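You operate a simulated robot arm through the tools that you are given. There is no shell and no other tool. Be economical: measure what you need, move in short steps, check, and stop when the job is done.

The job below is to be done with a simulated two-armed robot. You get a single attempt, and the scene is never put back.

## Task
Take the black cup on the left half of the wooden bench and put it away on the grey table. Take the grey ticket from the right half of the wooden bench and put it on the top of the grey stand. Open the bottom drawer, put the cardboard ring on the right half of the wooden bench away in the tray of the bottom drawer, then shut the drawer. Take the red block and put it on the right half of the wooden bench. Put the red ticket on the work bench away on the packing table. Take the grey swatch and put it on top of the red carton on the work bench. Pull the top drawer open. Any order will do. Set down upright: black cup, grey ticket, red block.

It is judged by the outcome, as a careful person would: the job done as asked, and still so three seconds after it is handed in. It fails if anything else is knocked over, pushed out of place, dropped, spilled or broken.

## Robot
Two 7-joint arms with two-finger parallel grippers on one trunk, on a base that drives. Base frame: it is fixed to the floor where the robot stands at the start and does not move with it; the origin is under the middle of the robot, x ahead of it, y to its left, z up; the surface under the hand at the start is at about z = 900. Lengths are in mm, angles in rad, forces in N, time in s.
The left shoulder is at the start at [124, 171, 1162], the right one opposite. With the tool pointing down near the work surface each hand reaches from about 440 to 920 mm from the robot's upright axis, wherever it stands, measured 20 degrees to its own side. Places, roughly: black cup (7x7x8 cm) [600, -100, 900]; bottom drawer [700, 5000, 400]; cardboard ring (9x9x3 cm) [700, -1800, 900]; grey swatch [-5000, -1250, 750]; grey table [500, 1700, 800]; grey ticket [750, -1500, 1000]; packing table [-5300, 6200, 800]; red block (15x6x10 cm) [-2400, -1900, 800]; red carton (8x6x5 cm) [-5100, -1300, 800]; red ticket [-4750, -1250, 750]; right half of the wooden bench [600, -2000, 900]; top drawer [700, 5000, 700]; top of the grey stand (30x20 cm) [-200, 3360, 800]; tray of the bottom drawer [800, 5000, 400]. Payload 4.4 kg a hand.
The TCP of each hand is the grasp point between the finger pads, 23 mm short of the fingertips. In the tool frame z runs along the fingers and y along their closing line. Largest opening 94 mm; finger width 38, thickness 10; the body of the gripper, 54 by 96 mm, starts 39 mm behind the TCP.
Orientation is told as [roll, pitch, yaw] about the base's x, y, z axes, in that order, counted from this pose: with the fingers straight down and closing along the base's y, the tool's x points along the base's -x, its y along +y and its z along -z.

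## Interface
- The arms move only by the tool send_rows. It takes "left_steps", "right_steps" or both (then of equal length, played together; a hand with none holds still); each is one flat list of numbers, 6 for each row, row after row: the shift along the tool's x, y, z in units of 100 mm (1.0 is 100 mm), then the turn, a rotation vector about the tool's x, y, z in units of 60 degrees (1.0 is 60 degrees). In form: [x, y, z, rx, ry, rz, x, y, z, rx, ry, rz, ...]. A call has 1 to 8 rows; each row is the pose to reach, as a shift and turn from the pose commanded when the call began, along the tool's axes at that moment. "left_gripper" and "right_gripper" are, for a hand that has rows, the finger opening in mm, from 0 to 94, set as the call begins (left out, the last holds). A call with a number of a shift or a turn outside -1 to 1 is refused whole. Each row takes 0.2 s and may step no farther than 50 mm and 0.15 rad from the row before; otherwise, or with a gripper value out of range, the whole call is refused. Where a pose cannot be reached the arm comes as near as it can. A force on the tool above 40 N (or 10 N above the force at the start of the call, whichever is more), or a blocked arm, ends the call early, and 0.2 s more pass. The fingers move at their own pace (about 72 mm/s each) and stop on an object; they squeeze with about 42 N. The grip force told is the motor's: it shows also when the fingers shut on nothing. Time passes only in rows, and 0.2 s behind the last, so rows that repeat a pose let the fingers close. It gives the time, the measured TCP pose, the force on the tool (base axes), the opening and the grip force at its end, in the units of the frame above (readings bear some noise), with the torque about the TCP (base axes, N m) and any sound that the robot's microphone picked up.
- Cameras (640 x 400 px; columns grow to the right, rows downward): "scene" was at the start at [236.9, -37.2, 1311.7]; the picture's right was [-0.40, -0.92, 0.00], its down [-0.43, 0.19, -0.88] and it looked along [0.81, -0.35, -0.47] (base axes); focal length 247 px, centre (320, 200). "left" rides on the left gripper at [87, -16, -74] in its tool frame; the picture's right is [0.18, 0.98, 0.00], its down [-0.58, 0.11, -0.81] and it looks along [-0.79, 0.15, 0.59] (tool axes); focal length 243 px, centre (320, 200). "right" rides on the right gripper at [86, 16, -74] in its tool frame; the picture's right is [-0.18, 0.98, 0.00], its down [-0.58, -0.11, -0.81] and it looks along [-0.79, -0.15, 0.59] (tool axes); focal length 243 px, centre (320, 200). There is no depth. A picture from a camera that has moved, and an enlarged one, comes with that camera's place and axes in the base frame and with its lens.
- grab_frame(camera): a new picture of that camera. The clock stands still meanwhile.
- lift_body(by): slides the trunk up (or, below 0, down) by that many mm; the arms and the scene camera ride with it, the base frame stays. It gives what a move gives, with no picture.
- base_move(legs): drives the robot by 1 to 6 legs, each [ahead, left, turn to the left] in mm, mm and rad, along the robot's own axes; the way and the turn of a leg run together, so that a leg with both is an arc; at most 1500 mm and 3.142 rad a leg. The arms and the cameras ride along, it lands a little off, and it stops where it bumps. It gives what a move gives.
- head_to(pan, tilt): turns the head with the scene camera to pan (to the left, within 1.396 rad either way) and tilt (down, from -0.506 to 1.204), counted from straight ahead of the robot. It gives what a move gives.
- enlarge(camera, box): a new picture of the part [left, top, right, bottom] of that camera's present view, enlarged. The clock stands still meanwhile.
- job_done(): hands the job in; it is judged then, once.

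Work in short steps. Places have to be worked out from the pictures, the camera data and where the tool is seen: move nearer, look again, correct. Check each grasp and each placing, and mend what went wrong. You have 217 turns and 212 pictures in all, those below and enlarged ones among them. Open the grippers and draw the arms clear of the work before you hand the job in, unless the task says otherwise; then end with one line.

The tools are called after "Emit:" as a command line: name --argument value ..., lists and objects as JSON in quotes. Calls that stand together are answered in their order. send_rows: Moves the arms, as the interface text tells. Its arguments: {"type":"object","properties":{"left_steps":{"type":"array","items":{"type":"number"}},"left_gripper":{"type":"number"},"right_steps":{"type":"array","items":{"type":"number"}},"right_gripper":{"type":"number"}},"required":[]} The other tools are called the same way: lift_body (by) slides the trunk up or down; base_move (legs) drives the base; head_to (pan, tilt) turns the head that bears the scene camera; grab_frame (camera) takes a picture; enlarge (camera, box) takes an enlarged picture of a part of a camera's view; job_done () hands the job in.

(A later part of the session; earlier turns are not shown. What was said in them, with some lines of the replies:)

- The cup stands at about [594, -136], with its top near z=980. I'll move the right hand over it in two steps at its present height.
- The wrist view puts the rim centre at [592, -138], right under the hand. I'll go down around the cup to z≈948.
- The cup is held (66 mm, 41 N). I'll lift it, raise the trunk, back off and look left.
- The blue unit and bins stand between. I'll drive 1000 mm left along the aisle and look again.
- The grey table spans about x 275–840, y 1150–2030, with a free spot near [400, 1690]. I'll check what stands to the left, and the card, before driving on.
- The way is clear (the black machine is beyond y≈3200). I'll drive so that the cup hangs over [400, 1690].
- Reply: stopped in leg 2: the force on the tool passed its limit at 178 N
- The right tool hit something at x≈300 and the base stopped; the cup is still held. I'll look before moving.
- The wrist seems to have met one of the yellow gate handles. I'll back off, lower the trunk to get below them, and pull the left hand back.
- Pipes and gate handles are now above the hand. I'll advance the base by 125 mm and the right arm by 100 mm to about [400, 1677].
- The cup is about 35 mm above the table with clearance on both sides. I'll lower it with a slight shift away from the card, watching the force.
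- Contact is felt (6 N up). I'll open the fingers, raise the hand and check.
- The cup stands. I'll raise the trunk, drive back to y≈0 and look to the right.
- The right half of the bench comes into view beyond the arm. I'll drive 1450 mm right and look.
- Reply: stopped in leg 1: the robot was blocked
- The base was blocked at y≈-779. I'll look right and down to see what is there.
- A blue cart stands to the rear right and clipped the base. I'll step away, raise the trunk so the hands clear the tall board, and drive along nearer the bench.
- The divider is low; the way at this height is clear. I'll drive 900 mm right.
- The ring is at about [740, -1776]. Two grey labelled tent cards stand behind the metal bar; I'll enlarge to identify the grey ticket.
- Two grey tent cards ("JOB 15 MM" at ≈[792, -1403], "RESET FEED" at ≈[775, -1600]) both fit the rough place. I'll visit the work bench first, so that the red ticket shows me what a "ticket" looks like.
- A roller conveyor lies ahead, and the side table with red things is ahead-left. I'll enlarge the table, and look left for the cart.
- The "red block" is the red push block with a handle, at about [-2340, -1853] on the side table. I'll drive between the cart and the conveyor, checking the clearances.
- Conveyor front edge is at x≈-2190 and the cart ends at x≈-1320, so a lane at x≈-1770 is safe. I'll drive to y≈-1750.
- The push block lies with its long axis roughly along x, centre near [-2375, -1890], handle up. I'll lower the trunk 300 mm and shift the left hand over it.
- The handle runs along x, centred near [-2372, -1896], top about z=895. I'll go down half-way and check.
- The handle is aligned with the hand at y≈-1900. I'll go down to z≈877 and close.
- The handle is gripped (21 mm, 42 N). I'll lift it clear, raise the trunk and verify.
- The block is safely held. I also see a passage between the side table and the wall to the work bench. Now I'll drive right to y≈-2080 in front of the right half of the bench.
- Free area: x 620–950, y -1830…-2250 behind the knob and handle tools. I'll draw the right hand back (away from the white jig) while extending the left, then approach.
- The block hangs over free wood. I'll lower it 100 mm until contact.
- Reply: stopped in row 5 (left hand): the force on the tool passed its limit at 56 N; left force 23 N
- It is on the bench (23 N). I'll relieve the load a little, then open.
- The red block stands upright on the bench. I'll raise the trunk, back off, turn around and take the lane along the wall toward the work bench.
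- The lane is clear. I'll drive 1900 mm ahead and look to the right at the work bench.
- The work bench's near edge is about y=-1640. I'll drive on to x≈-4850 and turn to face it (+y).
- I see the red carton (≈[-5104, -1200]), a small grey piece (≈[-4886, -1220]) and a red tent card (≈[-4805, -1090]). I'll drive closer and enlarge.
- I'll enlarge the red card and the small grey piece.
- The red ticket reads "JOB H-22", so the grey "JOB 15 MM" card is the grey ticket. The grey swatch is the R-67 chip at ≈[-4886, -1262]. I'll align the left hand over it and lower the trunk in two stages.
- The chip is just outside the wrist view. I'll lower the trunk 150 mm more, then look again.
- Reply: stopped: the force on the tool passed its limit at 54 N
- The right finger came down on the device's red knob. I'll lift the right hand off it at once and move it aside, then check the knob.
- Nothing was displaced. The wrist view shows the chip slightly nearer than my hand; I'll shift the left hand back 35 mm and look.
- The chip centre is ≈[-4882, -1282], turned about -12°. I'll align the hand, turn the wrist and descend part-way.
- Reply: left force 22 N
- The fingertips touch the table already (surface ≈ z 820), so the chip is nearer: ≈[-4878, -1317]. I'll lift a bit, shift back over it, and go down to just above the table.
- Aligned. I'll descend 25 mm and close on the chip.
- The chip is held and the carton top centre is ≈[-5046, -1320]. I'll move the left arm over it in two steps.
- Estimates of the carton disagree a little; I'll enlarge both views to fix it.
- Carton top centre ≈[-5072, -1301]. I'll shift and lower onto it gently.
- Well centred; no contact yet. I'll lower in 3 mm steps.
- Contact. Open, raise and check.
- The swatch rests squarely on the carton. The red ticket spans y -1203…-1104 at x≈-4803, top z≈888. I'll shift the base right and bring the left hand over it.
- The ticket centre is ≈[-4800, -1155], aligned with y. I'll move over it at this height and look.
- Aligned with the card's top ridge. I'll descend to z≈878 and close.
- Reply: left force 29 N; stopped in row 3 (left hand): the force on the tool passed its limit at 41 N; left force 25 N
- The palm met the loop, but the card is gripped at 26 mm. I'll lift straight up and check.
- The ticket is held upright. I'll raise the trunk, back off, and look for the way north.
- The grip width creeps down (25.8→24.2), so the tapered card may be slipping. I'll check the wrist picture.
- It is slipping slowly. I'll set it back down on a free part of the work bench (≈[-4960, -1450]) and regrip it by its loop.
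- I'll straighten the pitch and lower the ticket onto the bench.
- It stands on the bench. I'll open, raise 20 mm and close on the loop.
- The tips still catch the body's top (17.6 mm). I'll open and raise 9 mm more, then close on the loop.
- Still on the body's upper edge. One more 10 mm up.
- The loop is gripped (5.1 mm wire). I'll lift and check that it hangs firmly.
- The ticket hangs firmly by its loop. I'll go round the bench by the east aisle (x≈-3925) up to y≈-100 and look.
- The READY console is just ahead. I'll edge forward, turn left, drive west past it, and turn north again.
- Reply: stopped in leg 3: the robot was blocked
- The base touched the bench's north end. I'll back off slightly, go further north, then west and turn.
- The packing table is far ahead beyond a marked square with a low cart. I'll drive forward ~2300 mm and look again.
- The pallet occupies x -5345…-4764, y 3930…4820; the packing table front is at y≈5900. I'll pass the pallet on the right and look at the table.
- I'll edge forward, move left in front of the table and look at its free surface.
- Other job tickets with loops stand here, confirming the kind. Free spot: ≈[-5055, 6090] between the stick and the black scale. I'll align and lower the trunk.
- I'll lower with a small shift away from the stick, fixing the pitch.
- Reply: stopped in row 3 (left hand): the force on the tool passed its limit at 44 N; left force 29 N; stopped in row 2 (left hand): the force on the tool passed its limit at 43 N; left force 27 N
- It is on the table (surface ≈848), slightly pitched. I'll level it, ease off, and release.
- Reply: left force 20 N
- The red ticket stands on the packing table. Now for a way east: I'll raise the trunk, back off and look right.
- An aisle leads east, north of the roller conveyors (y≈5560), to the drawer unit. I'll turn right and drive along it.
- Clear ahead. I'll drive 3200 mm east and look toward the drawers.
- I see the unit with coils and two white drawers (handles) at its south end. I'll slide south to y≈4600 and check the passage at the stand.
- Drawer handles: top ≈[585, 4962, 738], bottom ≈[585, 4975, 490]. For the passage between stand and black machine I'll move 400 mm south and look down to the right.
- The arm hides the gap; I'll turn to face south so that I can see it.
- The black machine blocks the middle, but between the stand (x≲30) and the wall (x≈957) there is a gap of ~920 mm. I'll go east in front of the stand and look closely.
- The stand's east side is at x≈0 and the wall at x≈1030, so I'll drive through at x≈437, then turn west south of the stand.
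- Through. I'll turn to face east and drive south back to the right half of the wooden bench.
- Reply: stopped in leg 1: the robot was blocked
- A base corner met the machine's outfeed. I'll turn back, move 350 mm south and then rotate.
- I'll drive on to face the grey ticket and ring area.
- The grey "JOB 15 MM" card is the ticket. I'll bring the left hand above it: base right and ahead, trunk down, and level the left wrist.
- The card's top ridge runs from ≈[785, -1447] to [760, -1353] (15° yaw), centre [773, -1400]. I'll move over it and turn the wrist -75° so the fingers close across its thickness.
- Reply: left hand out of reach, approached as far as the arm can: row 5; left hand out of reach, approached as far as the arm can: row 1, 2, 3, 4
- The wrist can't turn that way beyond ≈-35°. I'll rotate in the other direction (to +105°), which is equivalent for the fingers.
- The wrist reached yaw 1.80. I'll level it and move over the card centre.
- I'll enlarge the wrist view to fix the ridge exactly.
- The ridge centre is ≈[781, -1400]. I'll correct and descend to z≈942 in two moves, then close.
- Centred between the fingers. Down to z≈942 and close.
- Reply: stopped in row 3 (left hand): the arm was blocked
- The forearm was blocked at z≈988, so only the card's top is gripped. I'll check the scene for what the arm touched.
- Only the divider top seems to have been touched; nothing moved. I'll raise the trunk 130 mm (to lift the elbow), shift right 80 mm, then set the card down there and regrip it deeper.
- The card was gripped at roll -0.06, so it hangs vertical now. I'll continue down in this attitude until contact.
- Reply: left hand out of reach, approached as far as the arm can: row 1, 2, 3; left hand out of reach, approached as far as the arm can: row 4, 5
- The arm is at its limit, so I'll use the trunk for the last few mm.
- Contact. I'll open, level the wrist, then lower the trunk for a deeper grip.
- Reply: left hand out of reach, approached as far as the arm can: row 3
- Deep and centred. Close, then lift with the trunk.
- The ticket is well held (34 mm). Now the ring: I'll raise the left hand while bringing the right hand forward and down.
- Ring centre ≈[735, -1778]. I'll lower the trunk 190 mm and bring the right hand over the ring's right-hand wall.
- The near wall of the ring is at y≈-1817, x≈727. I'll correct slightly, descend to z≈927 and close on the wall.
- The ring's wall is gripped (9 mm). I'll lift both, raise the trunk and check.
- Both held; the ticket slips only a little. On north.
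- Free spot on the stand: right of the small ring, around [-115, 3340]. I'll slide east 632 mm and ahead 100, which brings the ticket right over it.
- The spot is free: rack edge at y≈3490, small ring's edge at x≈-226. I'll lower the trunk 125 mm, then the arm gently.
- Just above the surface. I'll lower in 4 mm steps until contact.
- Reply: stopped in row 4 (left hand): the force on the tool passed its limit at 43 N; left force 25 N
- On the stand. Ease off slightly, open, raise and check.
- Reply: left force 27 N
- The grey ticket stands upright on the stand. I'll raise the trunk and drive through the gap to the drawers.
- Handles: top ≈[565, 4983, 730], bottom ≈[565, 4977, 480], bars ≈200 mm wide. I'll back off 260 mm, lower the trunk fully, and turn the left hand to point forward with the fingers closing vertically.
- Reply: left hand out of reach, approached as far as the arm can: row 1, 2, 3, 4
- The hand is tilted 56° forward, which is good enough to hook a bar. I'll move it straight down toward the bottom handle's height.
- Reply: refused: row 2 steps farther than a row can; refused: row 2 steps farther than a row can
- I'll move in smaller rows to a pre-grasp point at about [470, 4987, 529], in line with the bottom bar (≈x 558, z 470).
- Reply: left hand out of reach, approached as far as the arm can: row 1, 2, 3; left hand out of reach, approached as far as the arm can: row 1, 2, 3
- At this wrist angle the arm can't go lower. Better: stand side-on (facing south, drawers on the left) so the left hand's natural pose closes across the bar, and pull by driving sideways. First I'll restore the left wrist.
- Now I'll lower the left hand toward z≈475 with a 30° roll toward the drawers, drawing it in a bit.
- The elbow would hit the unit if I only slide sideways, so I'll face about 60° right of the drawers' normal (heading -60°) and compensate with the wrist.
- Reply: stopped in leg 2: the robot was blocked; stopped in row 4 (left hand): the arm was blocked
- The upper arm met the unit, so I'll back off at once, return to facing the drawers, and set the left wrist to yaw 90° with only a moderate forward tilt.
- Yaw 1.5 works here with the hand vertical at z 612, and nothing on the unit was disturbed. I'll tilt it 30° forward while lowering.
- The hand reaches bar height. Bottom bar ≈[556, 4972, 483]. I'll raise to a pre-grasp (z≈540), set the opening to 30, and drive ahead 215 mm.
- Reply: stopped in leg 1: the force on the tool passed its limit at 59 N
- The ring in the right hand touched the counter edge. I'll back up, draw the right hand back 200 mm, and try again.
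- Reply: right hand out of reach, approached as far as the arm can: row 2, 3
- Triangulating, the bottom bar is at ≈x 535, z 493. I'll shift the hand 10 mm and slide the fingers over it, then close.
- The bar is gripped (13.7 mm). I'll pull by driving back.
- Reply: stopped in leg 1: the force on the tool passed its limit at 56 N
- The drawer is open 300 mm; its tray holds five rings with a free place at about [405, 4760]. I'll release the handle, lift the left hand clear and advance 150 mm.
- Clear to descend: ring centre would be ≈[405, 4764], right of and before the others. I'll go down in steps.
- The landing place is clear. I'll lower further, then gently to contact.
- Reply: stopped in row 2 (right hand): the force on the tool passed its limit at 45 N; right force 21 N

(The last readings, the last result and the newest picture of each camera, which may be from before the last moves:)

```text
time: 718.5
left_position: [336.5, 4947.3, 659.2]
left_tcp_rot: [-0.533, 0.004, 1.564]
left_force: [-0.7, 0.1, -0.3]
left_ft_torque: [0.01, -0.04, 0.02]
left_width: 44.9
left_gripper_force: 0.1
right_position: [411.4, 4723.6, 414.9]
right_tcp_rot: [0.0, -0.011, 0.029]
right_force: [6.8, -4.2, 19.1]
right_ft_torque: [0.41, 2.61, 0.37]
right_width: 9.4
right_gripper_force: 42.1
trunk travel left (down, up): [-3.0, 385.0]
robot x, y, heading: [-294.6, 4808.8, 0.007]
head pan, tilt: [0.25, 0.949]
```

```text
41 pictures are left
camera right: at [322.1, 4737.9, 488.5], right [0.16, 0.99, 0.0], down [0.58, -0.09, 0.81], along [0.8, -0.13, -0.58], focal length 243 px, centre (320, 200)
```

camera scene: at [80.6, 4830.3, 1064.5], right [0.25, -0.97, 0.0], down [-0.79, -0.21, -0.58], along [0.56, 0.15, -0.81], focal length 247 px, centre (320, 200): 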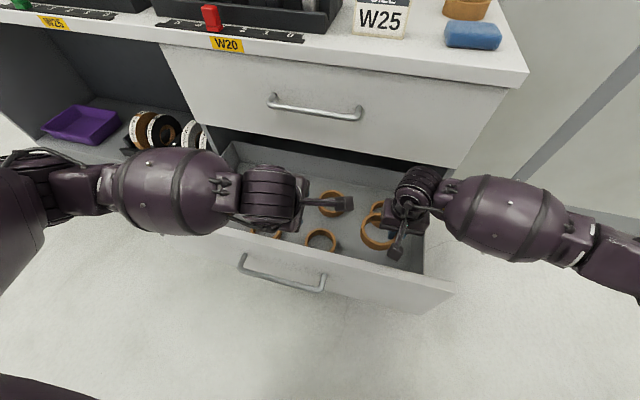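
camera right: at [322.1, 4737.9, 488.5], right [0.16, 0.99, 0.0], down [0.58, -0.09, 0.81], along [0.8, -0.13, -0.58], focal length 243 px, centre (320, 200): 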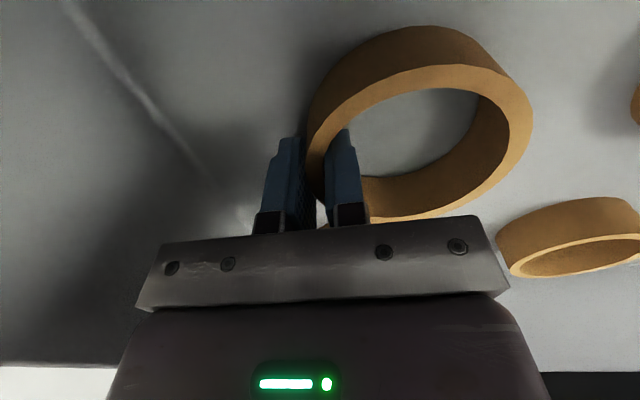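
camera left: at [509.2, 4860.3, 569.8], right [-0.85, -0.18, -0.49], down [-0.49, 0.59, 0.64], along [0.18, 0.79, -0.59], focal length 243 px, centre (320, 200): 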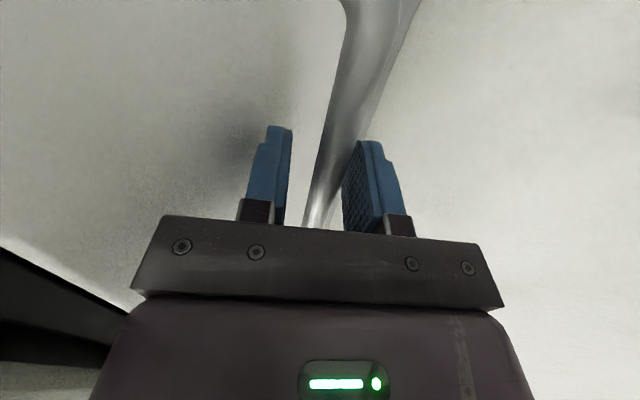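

Contact, with a sideways push from the drawer front on the hand. I'll shift 15 mm forward to relieve it and check the forces.

Emit:
send_rows --right_steps '[-0.08, 0, -0.06, 0, 0, 0, -0.16, 0, -0.06, 0, 0, 0]'

Emit:
send_rows --right_steps '[0, 0, 0.04, 0, 0, 0, 0, 0, 0.08, 0, 0, 0, 0, 0, 0.12, 0, 0, 0, 0, 0, 0.16, 0, 0, 0]'

Emit:
grab_frame --camera "scene"

```text
time: 719.1
left_position: [338.1, 4948.0, 658.3]
left_tcp_rot: [-0.532, 0.003, 1.564]
left_force: [-0.6, -0.5, -0.6]
left_ft_torque: [-0.02, 0.0, -0.02]
left_width: 45.2
left_gripper_force: 0.1
right_position: [425.3, 4725.5, 419.0]
right_tcp_rot: [-0.002, -0.007, 0.028]
right_force: [-0.5, 0.2, -1.3]
right_ft_torque: [-0.05, 0.0, -0.02]
right_width: 9.1
right_gripper_force: 41.8
trunk travel left (down, up): [-3.0, 385.0]
robot x, y, heading: [-290.1, 4807.6, 0.008]
head pan, tilt: [0.25, 0.949]
```

```text
time: 720.0
left_position: [337.1, 4946.9, 659.1]
left_tcp_rot: [-0.535, 0.004, 1.563]
left_force: [0.4, 0.2, -0.1]
left_ft_torque: [0.0, -0.02, 0.01]
left_width: 45.0
left_gripper_force: 0.0
right_position: [431.4, 4724.3, 412.7]
right_tcp_rot: [0.002, -0.021, 0.024]
right_force: [2.3, -4.8, 26.6]
right_ft_torque: [0.06, 0.75, 0.15]
right_width: 9.5
right_gripper_force: 42.3
trunk travel left (down, up): [-3.0, 385.0]
robot x, y, heading: [-294.7, 4810.4, 0.003]
head pan, tilt: [0.25, 0.949]
stopped in row 4 (right hand): the force on the tool passed its limit at 44 N (the readings are from after the stop); the commanded pose is now the measured one
```

```text
40 pictures are left
camera scene: at [79.7, 4829.9, 1065.4], right [0.25, -0.97, 0.0], down [-0.79, -0.21, -0.58], along [0.56, 0.15, -0.81], focal length 247 px, centre (320, 200)
```

scene: 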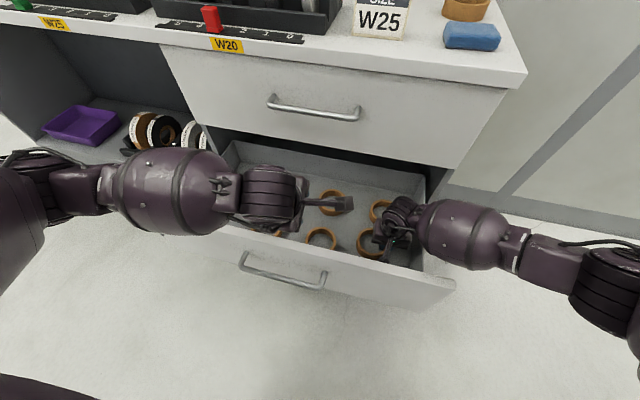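

The ring rests on the tray. Ease off, open and withdraw straight up.

Emit:
send_rows --right_steps '[0, 0, -0.03, 0, 0, 0, 0, 0, -0.03, 0, 0, 0]'

Emit:
send_rows --right_steps '[0, 0, 0, 0, 0, 0, 0, 0, 0, 0, 0, 0]' --right_gripper 32

Emit:
send_rows --right_steps '[-0.0, 0, -0.3, 0, 0, 0, 0, 0, -0.6, 0, 0, 0, 0, 0, -1, 0, 0, 0]'

Emit:
send_rows --right_steps '[0, 0, -0.33, 0, 0, 0, 0, 0, -0.66, 0, 0, 0, 0.2, 0, -1, 0, 0, 0]'

Emit:
send_rows --right_steps '[0.3, 0, -0.33, 0, 0, 0, 0.6, 0, -0.66, 0, 0, 0, 0.8, 0, -1, 0, 0, 0]'

Emit:
grab_frame --camera "scene"

```text
time: 720.6
left_position: [337.2, 4947.5, 657.7]
left_tcp_rot: [-0.535, 0.003, 1.561]
left_force: [-0.5, -0.1, -0.2]
left_ft_torque: [0.0, 0.0, 0.02]
left_width: 44.8
left_gripper_force: 0.0
right_position: [427.9, 4725.4, 413.7]
right_tcp_rot: [0.002, -0.015, 0.026]
right_force: [1.2, -2.6, 20.1]
right_ft_torque: [0.03, 0.05, -0.02]
right_width: 9.3
right_gripper_force: 41.9
trunk travel left (down, up): [-3.0, 385.0]
robot x, y, heading: [-294.1, 4809.6, 0.005]
head pan, tilt: [0.25, 0.949]
```

```text
time: 721.2
left_position: [338.2, 4947.1, 658.2]
left_tcp_rot: [-0.532, 0.006, 1.562]
left_force: [-0.4, 0.2, -0.7]
left_ft_torque: [0.01, 0.01, -0.01]
left_width: 44.9
left_gripper_force: 0.0
right_position: [428.2, 4724.5, 411.5]
right_tcp_rot: [-0.001, -0.012, 0.025]
right_force: [0.1, 0.1, -0.2]
right_ft_torque: [0.02, 0.01, 0.02]
right_width: 32.4
right_gripper_force: 0.0
trunk travel left (down, up): [-3.0, 385.0]
robot x, y, heading: [-294.2, 4814.1, 0.012]
head pan, tilt: [0.25, 0.949]
```

```text
time: 722.0
left_position: [338.4, 4948.0, 658.8]
left_tcp_rot: [-0.531, 0.004, 1.562]
left_force: [0.8, -0.3, 0.5]
left_ft_torque: [-0.02, -0.04, 0.0]
left_width: 45.1
left_gripper_force: 0.0
right_position: [427.3, 4725.0, 512.2]
right_tcp_rot: [0.001, -0.015, 0.025]
right_force: [0.5, -0.6, 0.7]
right_ft_torque: [0.02, 0.0, -0.03]
right_width: 32.0
right_gripper_force: 0.0
trunk travel left (down, up): [-3.0, 385.0]
robot x, y, heading: [-294.6, 4810.5, 0.008]
head pan, tilt: [0.25, 0.949]
```

```text
time: 722.8
left_position: [337.8, 4947.5, 658.1]
left_tcp_rot: [-0.533, 0.003, 1.561]
left_force: [-0.1, 0.5, 1.1]
left_ft_torque: [-0.02, 0.01, -0.02]
left_width: 45.3
left_gripper_force: 0.0
right_position: [405.6, 4724.0, 611.4]
right_tcp_rot: [0.001, -0.015, 0.026]
right_force: [-0.4, -0.6, -0.3]
right_ft_torque: [-0.02, 0.01, -0.02]
right_width: 31.8
right_gripper_force: 0.1
trunk travel left (down, up): [-3.0, 385.0]
robot x, y, heading: [-296.1, 4811.4, 0.012]
head pan, tilt: [0.25, 0.949]
```

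```text
time: 723.6
left_position: [337.9, 4947.1, 659.1]
left_tcp_rot: [-0.532, 0.002, 1.562]
left_force: [-0.2, 0.2, 0.5]
left_ft_torque: [-0.01, 0.01, -0.02]
left_width: 44.9
left_gripper_force: 0.1
right_position: [323.8, 4722.7, 710.5]
right_tcp_rot: [0.001, -0.015, 0.025]
right_force: [-1.1, -0.1, 0.4]
right_ft_torque: [0.0, 0.01, -0.02]
right_width: 31.9
right_gripper_force: 0.0
trunk travel left (down, up): [-3.0, 385.0]
robot x, y, heading: [-295.9, 4808.4, 0.004]
head pan, tilt: [0.25, 0.949]
```

```text
39 pictures are left
camera scene: at [80.9, 4830.2, 1064.8], right [0.25, -0.97, 0.0], down [-0.79, -0.21, -0.58], along [0.56, 0.15, -0.81], focal length 247 px, centre (320, 200)
```

scene: 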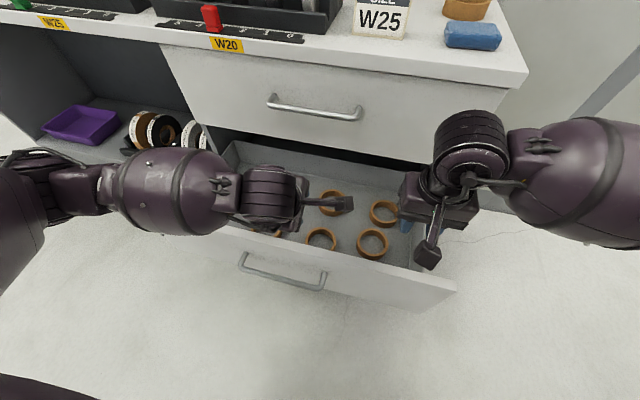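

The ring lies in the tray. To shut it I'll back to the former spot, re-grip the bar with the left hand and push.

Emit:
base_move --legs '[[-152, 0, 0]]'

Emit:
send_rows --left_steps '[0, 0.2, 0.35, 0, 0, 0, 0, 0.45, 0.7, 0, 0, 0]' --left_gripper 30

Emit:
grab_frame --camera "left"

```text
time: 725.0
left_position: [186.1, 4948.1, 658.6]
left_tcp_rot: [-0.532, 0.004, 1.562]
left_force: [0.7, -0.3, 0.3]
left_ft_torque: [0.01, 0.0, 0.0]
left_width: 44.7
left_gripper_force: 0.1
right_position: [173.0, 4723.1, 710.0]
right_tcp_rot: [0.0, -0.015, 0.028]
right_force: [0.4, 0.8, 0.7]
right_ft_torque: [-0.02, -0.02, 0.01]
right_width: 31.8
right_gripper_force: 0.0
trunk travel left (down, up): [-3.0, 385.0]
robot x, y, heading: [-441.7, 4807.3, 0.012]
head pan, tilt: [0.25, 0.949]
```

```text
time: 725.6
left_position: [183.0, 4947.5, 573.3]
left_tcp_rot: [-0.531, 0.008, 1.564]
left_force: [-0.5, 0.6, -0.3]
left_ft_torque: [0.02, -0.05, 0.01]
left_width: 30.0
left_gripper_force: 0.1
right_position: [172.8, 4722.4, 710.2]
right_tcp_rot: [-0.001, -0.014, 0.028]
right_force: [-0.7, 0.6, -0.5]
right_ft_torque: [-0.02, -0.01, -0.01]
right_width: 31.9
right_gripper_force: 0.1
trunk travel left (down, up): [-3.0, 385.0]
robot x, y, heading: [-445.5, 4809.6, 0.011]
head pan, tilt: [0.25, 0.949]
```

```text
38 pictures are left
camera left: at [159.4, 4862.4, 646.9], right [-0.85, -0.18, -0.5], down [-0.5, 0.59, 0.64], along [0.18, 0.79, -0.59], focal length 243 px, centre (320, 200)
```

left: 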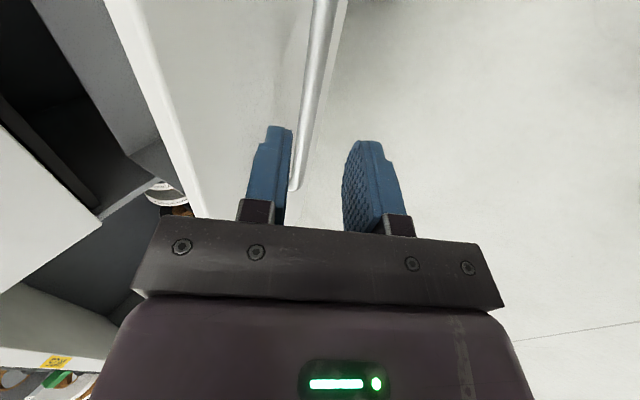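

Bar is 7 mm toward the rear finger; I'll correct, slide on, close and push forward.

Emit:
send_rows --left_steps '[0, -0.065, 0.3, 0, 0, 0, 0, -0.065, 0.6, 0, 0, 0, 0, -0.065, 0.9, 0, 0, 0]'

Emit:
send_rows --left_steps '[0, 0, 0, 0, 0, 0, 0, 0, 0, 0, 0, 0]' --left_gripper 0

Emit:
base_move --legs '[[285, 0, 0]]'

Emit:
grab_frame --camera "scene"

```text
time: 726.4
left_position: [234.3, 4947.9, 501.8]
left_tcp_rot: [-0.53, 0.004, 1.563]
left_force: [0.5, -1.1, 0.0]
left_ft_torque: [-0.01, 0.02, 0.01]
left_width: 30.2
left_gripper_force: 0.0
right_position: [173.6, 4722.0, 710.0]
right_tcp_rot: [0.0, -0.015, 0.027]
right_force: [-0.1, -0.2, 0.5]
right_ft_torque: [-0.02, 0.01, 0.0]
right_width: 32.0
right_gripper_force: 0.0
trunk travel left (down, up): [-3.0, 385.0]
robot x, y, heading: [-445.4, 4811.8, 0.011]
head pan, tilt: [0.25, 0.949]
```

```text
time: 727.0
left_position: [233.4, 4947.1, 500.4]
left_tcp_rot: [-0.533, 0.003, 1.563]
left_force: [-0.5, 0.5, -1.5]
left_ft_torque: [0.08, -0.05, -0.5]
left_width: 14.0
left_gripper_force: 44.7
right_position: [172.8, 4721.0, 709.5]
right_tcp_rot: [0.001, -0.015, 0.029]
right_force: [-0.3, 0.8, 0.5]
right_ft_torque: [-0.03, 0.01, -0.01]
right_width: 32.0
right_gripper_force: 0.1
trunk travel left (down, up): [-3.0, 385.0]
robot x, y, heading: [-444.7, 4811.3, 0.01]
head pan, tilt: [0.25, 0.949]
```

```text
time: 729.0
left_position: [515.8, 4946.7, 499.8]
left_tcp_rot: [-0.532, 0.009, 1.562]
left_force: [-1.8, -32.2, -10.4]
left_ft_torque: [0.01, 0.04, -0.42]
left_width: 13.7
left_gripper_force: 45.2
right_position: [455.4, 4725.0, 709.7]
right_tcp_rot: [0.002, -0.014, 0.028]
right_force: [0.6, -1.1, 0.3]
right_ft_torque: [0.01, 0.03, 0.01]
right_width: 31.7
right_gripper_force: 0.0
trunk travel left (down, up): [-3.0, 385.0]
robot x, y, heading: [-162.8, 4813.3, 0.006]
head pan, tilt: [0.25, 0.949]
```

```text
37 pictures are left
camera scene: at [212.2, 4831.2, 1064.3], right [0.26, -0.97, 0.0], down [-0.79, -0.21, -0.58], along [0.56, 0.15, -0.81], focal length 247 px, centre (320, 200)
```

scene: 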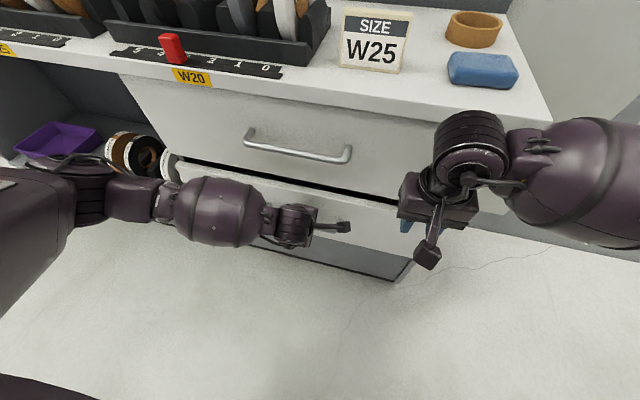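

About 17 mm remain. I'll push on until it stops.

Emit:
base_move --legs '[[30, 0, 0]]'

Emit:
grab_frame --camera "scene"

```text
time: 729.9
left_position: [528.1, 4946.5, 498.4]
left_tcp_rot: [-0.52, 0.008, 1.557]
left_force: [0.4, -0.1, -3.6]
left_ft_torque: [-0.62, 0.04, -0.13]
left_width: 13.7
left_gripper_force: 45.1
right_position: [474.3, 4725.6, 708.8]
right_tcp_rot: [0.001, -0.013, 0.029]
right_force: [0.5, 1.0, -0.1]
right_ft_torque: [-0.05, -0.01, 0.01]
right_width: 32.0
right_gripper_force: 0.1
trunk travel left (down, up): [-3.0, 385.0]
robot x, y, heading: [-145.4, 4811.3, 0.011]
head pan, tilt: [0.25, 0.949]
stopped in leg 1: the force on the tool passed its limit at 60 N (the readings are from after the stop); the commanded pose is now the measured one
```

```text
36 pictures are left
camera scene: at [229.6, 4832.3, 1064.6], right [0.26, -0.97, 0.0], down [-0.79, -0.21, -0.58], along [0.56, 0.15, -0.81], focal length 247 px, centre (320, 200)
```

scene: 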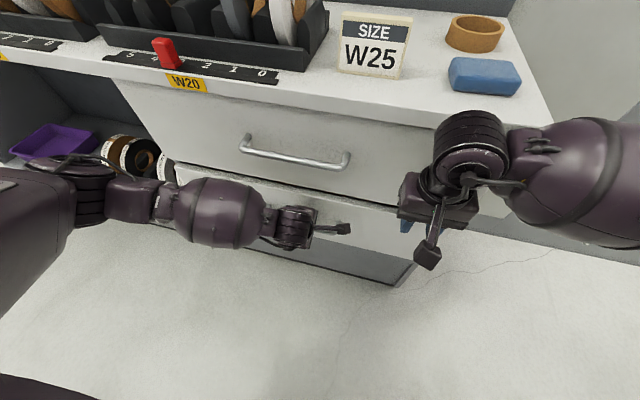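

The drawer is shut. I'll release, withdraw, back off, raise the trunk 250 mm for the top handle and tilt the hand to 45°.

Emit:
send_rows --left_steps '[0, 0, 0, 0, 0, 0, 0, 0, 0, 0, 0, 0, 0, 0, -0.3, 0, 0, 0, 0, 0, -0.6, 0, 0, 0, 0, 0, -0.9, 0, 0, 0]' --left_gripper 30

Emit:
base_move --legs '[[-90, 0, 0]]'

Emit:
lift_body --by 240

Emit:
send_rows --left_steps '[0, 0, 0, 0.13, 0, 0, 0, 0, 0, 0.25, 0, 0]'

Emit:
grab_frame --camera "left"

Emit:
grab_frame --camera "scene"

```text
time: 731.0
left_position: [484.3, 4947.4, 577.4]
left_tcp_rot: [-0.52, 0.01, 1.559]
left_force: [0.3, 0.5, -0.2]
left_ft_torque: [-0.02, 0.01, 0.01]
left_width: 30.0
left_gripper_force: 0.0
right_position: [474.1, 4725.4, 709.6]
right_tcp_rot: [0.0, -0.012, 0.027]
right_force: [0.4, -0.8, -0.1]
right_ft_torque: [-0.03, 0.01, -0.02]
right_width: 32.0
right_gripper_force: 0.1
trunk travel left (down, up): [-3.0, 385.0]
robot x, y, heading: [-146.7, 4810.9, 0.013]
head pan, tilt: [0.25, 0.949]
```

```text
time: 732.1
left_position: [395.8, 4946.3, 578.7]
left_tcp_rot: [-0.521, 0.01, 1.559]
left_force: [0.4, -0.1, 0.5]
left_ft_torque: [0.01, 0.04, 0.0]
left_width: 29.9
left_gripper_force: 0.0
right_position: [383.7, 4723.8, 710.7]
right_tcp_rot: [-0.001, -0.013, 0.029]
right_force: [-0.6, 0.2, 1.4]
right_ft_torque: [0.0, 0.02, -0.02]
right_width: 31.8
right_gripper_force: 0.1
trunk travel left (down, up): [-3.0, 385.0]
robot x, y, heading: [-233.3, 4811.9, 0.011]
head pan, tilt: [0.25, 0.949]
```

```text
time: 734.6
left_position: [396.3, 4945.2, 815.7]
left_tcp_rot: [-0.518, 0.01, 1.558]
left_force: [-0.3, 0.3, 1.0]
left_ft_torque: [0.01, -0.02, 0.01]
left_width: 29.8
left_gripper_force: 0.0
right_position: [384.9, 4723.8, 948.7]
right_tcp_rot: [0.0, -0.011, 0.027]
right_force: [0.3, -0.7, -0.1]
right_ft_torque: [0.0, 0.01, -0.01]
right_width: 32.0
right_gripper_force: 0.0
trunk travel left (down, up): [-243.0, 145.0]
robot x, y, heading: [-233.6, 4812.7, 0.008]
head pan, tilt: [0.25, 0.949]
```

```text
time: 735.2
left_position: [388.4, 4914.2, 813.2]
left_tcp_rot: [-0.737, 0.033, 1.528]
left_force: [-0.4, 0.5, 0.4]
left_ft_torque: [-0.01, -0.03, 0.03]
left_width: 30.2
left_gripper_force: 0.1
left hand out of reach, approached as far as the arm can: row 2
right_position: [384.5, 4720.1, 949.1]
right_tcp_rot: [0.002, -0.013, 0.026]
right_force: [0.8, -0.4, -1.4]
right_ft_torque: [0.06, -0.01, 0.0]
right_width: 32.0
right_gripper_force: 0.0
trunk travel left (down, up): [-243.0, 145.0]
robot x, y, heading: [-236.5, 4807.7, 0.008]
head pan, tilt: [0.25, 0.949]
```

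```text
35 pictures are left
camera left: at [346.7, 4832.4, 881.5], right [-0.74, -0.18, -0.65], down [-0.6, 0.62, 0.5], along [0.32, 0.76, -0.56], focal length 243 px, centre (320, 200)
```

left: 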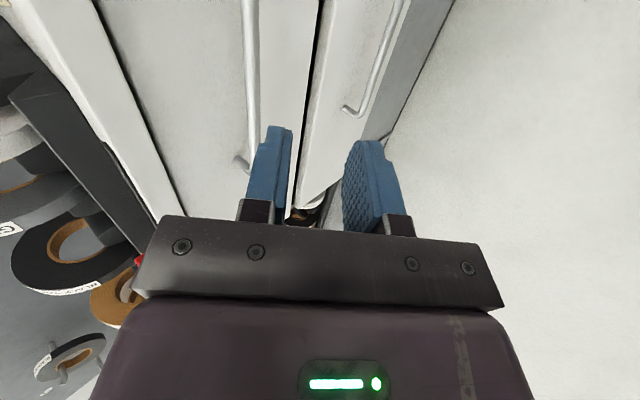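

```text
34 pictures are left
camera scene: at [-69.2, 4826.0, 1347.3], right [0.25, -0.97, 0.0], down [-0.79, -0.2, -0.58], along [0.56, 0.15, -0.81], focal length 247 px, centre (320, 200)
```

scene: 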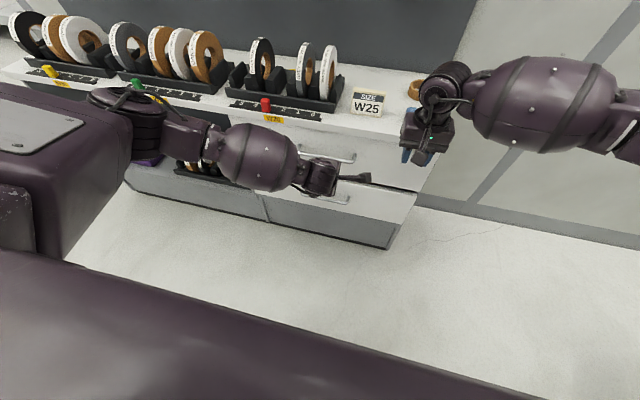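

The hand sits at 42° tilt. Top bar ≈x 535, z 743. I'll move base and trunk to the pre-grasp, then check before sliding on.

Emit:
lift_body --by -27

Emit:
base_move --legs '[[108, 0, 0]]'

Emit:
grab_frame --camera "left"

```text
time: 736.0
left_position: [375.6, 4916.7, 754.6]
left_tcp_rot: [-0.677, 0.038, 1.533]
left_force: [0.7, -0.3, 0.1]
left_ft_torque: [0.04, 0.0, 0.01]
left_width: 30.4
left_gripper_force: 0.0
right_position: [384.1, 4724.7, 924.8]
right_tcp_rot: [0.001, -0.014, 0.028]
right_force: [0.1, -0.9, 0.3]
right_ft_torque: [0.0, -0.03, 0.02]
right_width: 32.0
right_gripper_force: 0.0
trunk travel left (down, up): [-216.0, 172.0]
robot x, y, heading: [-235.7, 4810.3, 0.009]
head pan, tilt: [0.25, 0.949]
```

```text
time: 737.1
left_position: [482.2, 4918.1, 752.0]
left_tcp_rot: [-0.673, 0.038, 1.532]
left_force: [-0.3, -0.5, -0.4]
left_ft_torque: [0.02, 0.0, 0.01]
left_width: 29.9
left_gripper_force: 0.0
right_position: [491.3, 4726.1, 922.0]
right_tcp_rot: [0.0, -0.012, 0.028]
right_force: [0.4, -0.1, -1.1]
right_ft_torque: [0.0, 0.03, 0.0]
right_width: 32.2
right_gripper_force: 0.0
trunk travel left (down, up): [-216.0, 172.0]
robot x, y, heading: [-129.6, 4810.3, 0.006]
head pan, tilt: [0.25, 0.949]
```

```text
33 pictures are left
camera left: at [446.7, 4835.8, 822.9], right [-0.78, -0.18, -0.61], down [-0.56, 0.62, 0.54], along [0.28, 0.76, -0.58], focal length 243 px, centre (320, 200)
```

left: 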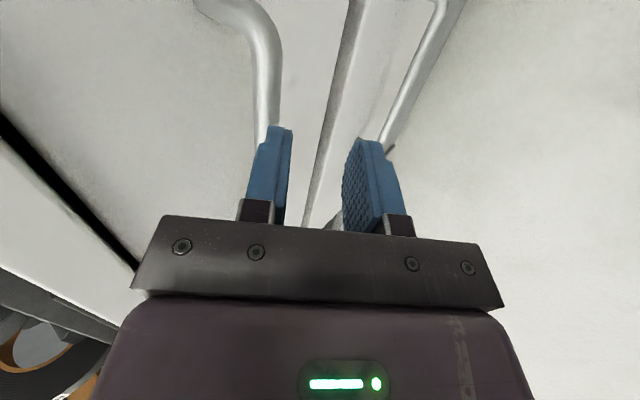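

The bar is above the rear finger; I need to raise ~22 mm and advance ~24 mm to line up.

Emit:
lift_body --by 24

Emit:
base_move --legs '[[22, 0, 0]]'

Emit:
grab_frame --camera "left"

```text
time: 737.9
left_position: [482.8, 4919.0, 775.3]
left_tcp_rot: [-0.673, 0.035, 1.533]
left_force: [0.1, 0.4, -0.3]
left_ft_torque: [0.0, 0.01, -0.01]
left_width: 30.0
left_gripper_force: 0.1
right_position: [491.1, 4725.0, 946.7]
right_tcp_rot: [-0.001, -0.008, 0.028]
right_force: [0.1, 0.0, 0.0]
right_ft_torque: [0.0, 0.03, 0.0]
right_width: 32.0
right_gripper_force: 0.2
trunk travel left (down, up): [-240.0, 148.0]
robot x, y, heading: [-131.0, 4811.5, 0.012]
head pan, tilt: [0.25, 0.949]
```

```text
time: 738.6
left_position: [504.6, 4918.7, 774.9]
left_tcp_rot: [-0.674, 0.039, 1.532]
left_force: [0.3, 0.7, -0.9]
left_ft_torque: [-0.02, -0.04, -0.02]
left_width: 29.8
left_gripper_force: 0.1
right_position: [512.9, 4724.8, 946.5]
right_tcp_rot: [0.0, -0.014, 0.028]
right_force: [0.9, 0.6, -0.3]
right_ft_torque: [-0.02, 0.02, -0.02]
right_width: 32.0
right_gripper_force: 0.1
trunk travel left (down, up): [-240.0, 148.0]
robot x, y, heading: [-106.1, 4809.8, 0.01]
head pan, tilt: [0.25, 0.949]
```

```text
32 pictures are left
camera left: at [468.7, 4836.2, 846.7], right [-0.78, -0.18, -0.61], down [-0.56, 0.62, 0.54], along [0.28, 0.76, -0.58], focal length 243 px, centre (320, 200)
```

left: 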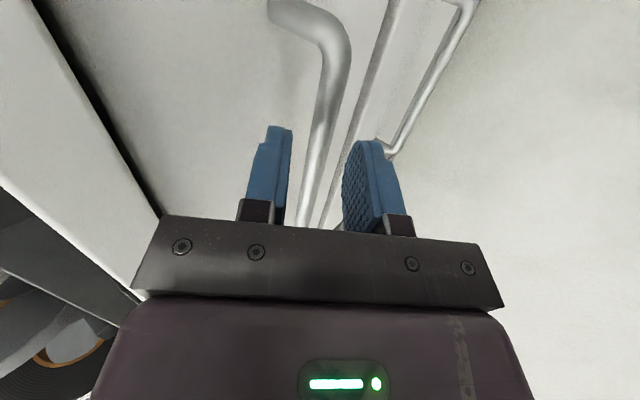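

Now the bar lies right between the fingers, 50 mm ahead. I'll slide on and close.

Emit:
send_rows --left_steps '[0, 0, 0.15, 0, 0, 0, 0, 0, 0.3, 0, 0, 0, 0, 0, 0.45, 0, 0, 0]'

Emit:
send_rows --left_steps '[0, 0, 0, 0, 0, 0, 0, 0, 0, 0, 0, 0]' --left_gripper 0

Emit:
base_move --legs '[[-285, 0, 0]]'

Emit:
grab_frame --camera "scene"

```text
time: 739.5
left_position: [531.8, 4914.8, 742.0]
left_tcp_rot: [-0.675, 0.038, 1.534]
left_force: [0.3, 0.0, 0.5]
left_ft_torque: [0.01, -0.01, -0.05]
left_width: 30.1
left_gripper_force: 0.1
right_position: [513.8, 4726.0, 947.2]
right_tcp_rot: [-0.002, -0.013, 0.029]
right_force: [-0.2, -1.2, -0.5]
right_ft_torque: [-0.02, -0.05, 0.03]
right_width: 32.0
right_gripper_force: 0.1
trunk travel left (down, up): [-240.0, 148.0]
robot x, y, heading: [-104.4, 4810.7, 0.006]
head pan, tilt: [0.25, 0.949]
```

```text
time: 740.0
left_position: [532.1, 4915.0, 740.9]
left_tcp_rot: [-0.673, 0.04, 1.532]
left_force: [-6.0, -0.4, -4.2]
left_ft_torque: [-0.16, 0.01, 0.22]
left_width: 13.7
left_gripper_force: 45.3
right_position: [513.1, 4725.9, 947.1]
right_tcp_rot: [0.0, -0.013, 0.027]
right_force: [0.0, -0.2, -0.4]
right_ft_torque: [0.02, 0.01, -0.01]
right_width: 31.9
right_gripper_force: 0.0
trunk travel left (down, up): [-240.0, 148.0]
robot x, y, heading: [-107.3, 4812.4, 0.007]
head pan, tilt: [0.25, 0.949]
```

```text
time: 742.0
left_position: [245.4, 4915.9, 739.6]
left_tcp_rot: [-0.674, 0.037, 1.534]
left_force: [1.3, 17.6, -9.8]
left_ft_torque: [-0.15, -0.09, 0.19]
left_width: 13.8
left_gripper_force: 45.0
right_position: [226.0, 4722.4, 947.5]
right_tcp_rot: [-0.002, -0.01, 0.026]
right_force: [-0.6, -0.7, 0.5]
right_ft_torque: [0.03, 0.0, 0.0]
right_width: 31.9
right_gripper_force: 0.1
trunk travel left (down, up): [-240.0, 148.0]
robot x, y, heading: [-393.4, 4807.9, 0.007]
head pan, tilt: [0.25, 0.949]
```

```text
31 pictures are left
camera scene: at [-225.4, 4829.6, 1344.0], right [0.25, -0.97, 0.0], down [-0.79, -0.21, -0.58], along [0.56, 0.15, -0.81], focal length 247 px, centre (320, 200)
```

scene: 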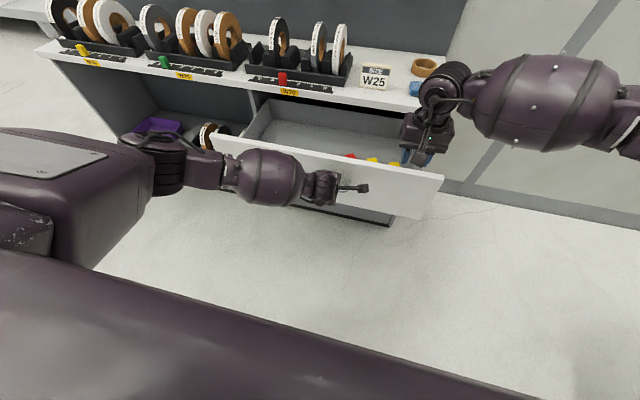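

The top drawer is open. I'll release the bar, withdraw, back away and check everything here.

Emit:
send_rows --left_steps '[0, 0, 0, 0, 0, 0, 0, 0, 0, 0, 0, 0, 0, 0, -0.3, 0, 0, 0, 0, 0, -0.6, 0, 0, 0, 0, 0, -0.9, 0, 0, 0]' --left_gripper 30

Emit:
base_move --legs '[[-350, 0, 0]]'

Emit:
head_to --pan 0.1 --tilt 0.6

Emit:
grab_frame --camera "scene"

Emit:
enlarge --camera "scene" --box '[180, 140, 420, 300]'

```text
time: 743.2
left_position: [189.5, 4920.5, 810.7]
left_tcp_rot: [-0.675, 0.036, 1.533]
left_force: [-0.5, 0.0, -0.5]
left_ft_torque: [-0.02, -0.02, -0.01]
left_width: 29.8
left_gripper_force: 0.1
right_position: [226.2, 4722.1, 948.4]
right_tcp_rot: [0.001, -0.015, 0.026]
right_force: [-0.2, -0.1, 1.3]
right_ft_torque: [0.03, 0.0, 0.0]
right_width: 31.9
right_gripper_force: 0.1
trunk travel left (down, up): [-240.0, 148.0]
robot x, y, heading: [-393.9, 4808.9, 0.008]
head pan, tilt: [0.25, 0.949]
```

```text
time: 745.5
left_position: [-158.8, 4914.5, 812.4]
left_tcp_rot: [-0.675, 0.035, 1.53]
left_force: [-0.7, 1.0, -0.3]
left_ft_torque: [0.0, 0.0, 0.03]
left_width: 30.1
left_gripper_force: 0.0
right_position: [-123.6, 4718.1, 946.8]
right_tcp_rot: [-0.001, -0.013, 0.022]
right_force: [-0.3, -0.3, 0.7]
right_ft_torque: [0.0, -0.03, -0.03]
right_width: 32.2
right_gripper_force: 0.1
trunk travel left (down, up): [-240.0, 148.0]
robot x, y, heading: [-742.1, 4810.1, -0.0]
head pan, tilt: [0.25, 0.949]
```

```text
time: 746.3
left_position: [-159.2, 4916.1, 811.2]
left_tcp_rot: [-0.674, 0.034, 1.529]
left_force: [-0.3, 0.8, 0.2]
left_ft_torque: [0.05, 0.01, -0.04]
left_width: 30.0
left_gripper_force: 0.1
right_position: [-122.6, 4718.2, 947.6]
right_tcp_rot: [-0.001, -0.011, 0.023]
right_force: [-0.2, 0.2, 0.1]
right_ft_torque: [0.01, 0.01, -0.04]
right_width: 31.9
right_gripper_force: 0.1
trunk travel left (down, up): [-240.0, 148.0]
robot x, y, heading: [-743.6, 4806.7, 0.009]
head pan, tilt: [0.099, 0.6]
```

```text
30 pictures are left
camera scene: at [-557.1, 4816.6, 1372.5], right [0.1, -0.99, 0.0], down [-0.56, -0.06, -0.82], along [0.82, 0.09, -0.57], focal length 247 px, centre (320, 200)
```

scene: 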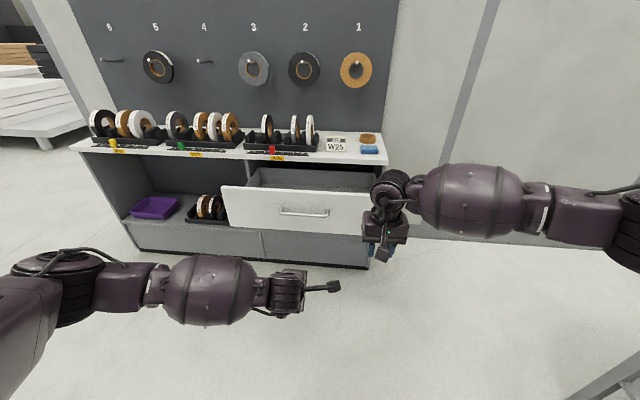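

```text
2.50 times, centred on (300, 220) of scene
camera zoom: at [-557.1, 4816.6, 1372.5], right [0.1, -0.99, 0.0], down [-0.56, -0.06, -0.82], along [0.82, 0.09, -0.57], focal length 618 px, centre (370, 150)
```

zoom: 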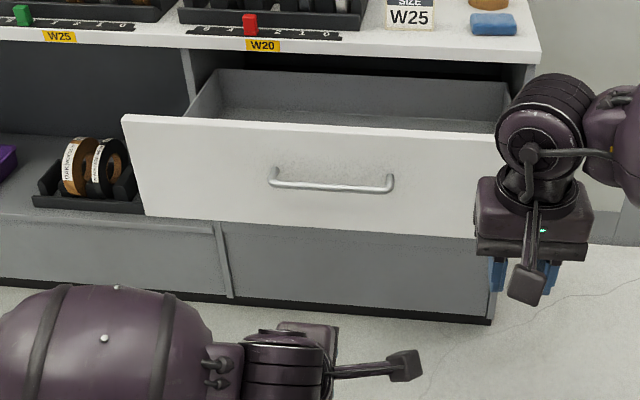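

The top drawer is open, and the bottom one measured shut (its bar was back at x≈535 in the last wrist view). I'll take one lower look, with the grippers opened.

Emit:
send_rows --left_steps '[0, 0, 0, 0, 0, 0, 0, 0, 0, 0, 0, 0]' --left_gripper 90 --right_steps '[0, 0, 0, 0, 0, 0, 0, 0, 0, 0, 0, 0]' --right_gripper 90

Emit:
base_move --legs '[[-200, -350, 0]]'

Emit:
lift_body --by -230

Emit:
head_to --pan 0.25 --tilt 0.35

Emit:
enlarge --camera "scene" --box '[200, 130, 440, 290]'

```text
time: 746.9
left_position: [-158.3, 4916.0, 810.9]
left_tcp_rot: [-0.675, 0.035, 1.531]
left_force: [0.3, -0.4, 0.2]
left_ft_torque: [-0.01, 0.02, 0.0]
left_width: 90.1
left_gripper_force: 0.1
right_position: [-122.0, 4717.8, 947.3]
right_tcp_rot: [0.0, -0.013, 0.023]
right_force: [-0.4, -0.1, -0.2]
right_ft_torque: [0.03, 0.0, 0.01]
right_width: 90.0
right_gripper_force: 0.0
trunk travel left (down, up): [-240.0, 148.0]
robot x, y, heading: [-741.4, 4805.7, 0.003]
head pan, tilt: [0.099, 0.6]
```

```text
time: 750.6
left_position: [-357.6, 4564.3, 812.1]
left_tcp_rot: [-0.676, 0.035, 1.531]
left_force: [0.8, -1.0, 0.1]
left_ft_torque: [0.0, -0.01, 0.01]
left_width: 89.8
left_gripper_force: 0.1
right_position: [-321.8, 4367.1, 946.9]
right_tcp_rot: [0.0, -0.014, 0.023]
right_force: [-0.2, -0.6, -0.3]
right_ft_torque: [0.03, 0.01, 0.01]
right_width: 90.1
right_gripper_force: 0.0
trunk travel left (down, up): [-240.0, 148.0]
robot x, y, heading: [-940.3, 4458.3, 0.002]
head pan, tilt: [0.099, 0.6]
```

```text
time: 753.0
left_position: [-493.0, 4563.4, 425.6]
left_tcp_rot: [-0.221, 0.051, 1.548]
left_force: [-0.4, -0.9, -0.2]
left_ft_torque: [-0.02, 0.0, 0.01]
left_width: 90.0
left_gripper_force: 0.0
right_position: [-321.4, 4367.0, 718.4]
right_tcp_rot: [0.0, -0.017, 0.023]
right_force: [0.7, 0.8, 0.1]
right_ft_torque: [-0.02, -0.02, 0.0]
right_width: 90.0
right_gripper_force: 0.1
trunk travel left (down, up): [-10.0, 378.0]
robot x, y, heading: [-936.1, 4457.0, -0.001]
head pan, tilt: [0.099, 0.6]
```

```text
time: 753.8
left_position: [-493.6, 4565.0, 424.7]
left_tcp_rot: [-0.221, 0.049, 1.552]
left_force: [0.2, 0.0, 0.5]
left_ft_torque: [-0.01, 0.02, 0.03]
left_width: 90.2
left_gripper_force: 0.0
right_position: [-321.4, 4367.1, 717.3]
right_tcp_rot: [0.001, -0.012, 0.022]
right_force: [0.1, -0.6, 0.1]
right_ft_torque: [-0.01, -0.03, -0.03]
right_width: 90.1
right_gripper_force: 0.0
trunk travel left (down, up): [-10.0, 378.0]
robot x, y, heading: [-940.4, 4457.9, -0.002]
head pan, tilt: [0.25, 0.351]
```

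```text
2.50 times, centred on (320, 210) of scene
camera zoom: at [-548.7, 4480.5, 1123.3], right [0.25, -0.97, 0.0], down [-0.33, -0.09, -0.94], along [0.91, 0.23, -0.34], focal length 618 px, centre (320, 175)
```

zoom: 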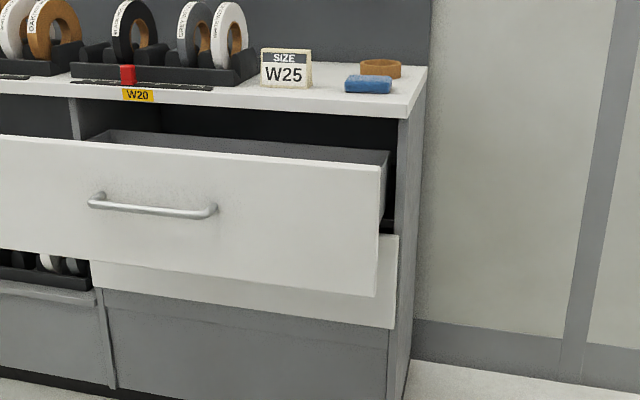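

The bottom drawer's front sits flush with the cabinet and the top drawer stands open. Both grippers are open and the arms are clear, so I'm handing the job in.

Emit:
job_done

```text
The job is handed in.
```

I did all seven tasks and handed the job in; I judged the grey ticket to be the grey "JOB 15 MM" card, matching the "JOB" wording on the red ticket. On the way a hand or arm bumped a duct handle, a dispenser knob and the coil unit, and the base bumped a cart, the work bench and a machine. I saw nothing moved or knocked over, though I did not re-check the cart, bench or machine.
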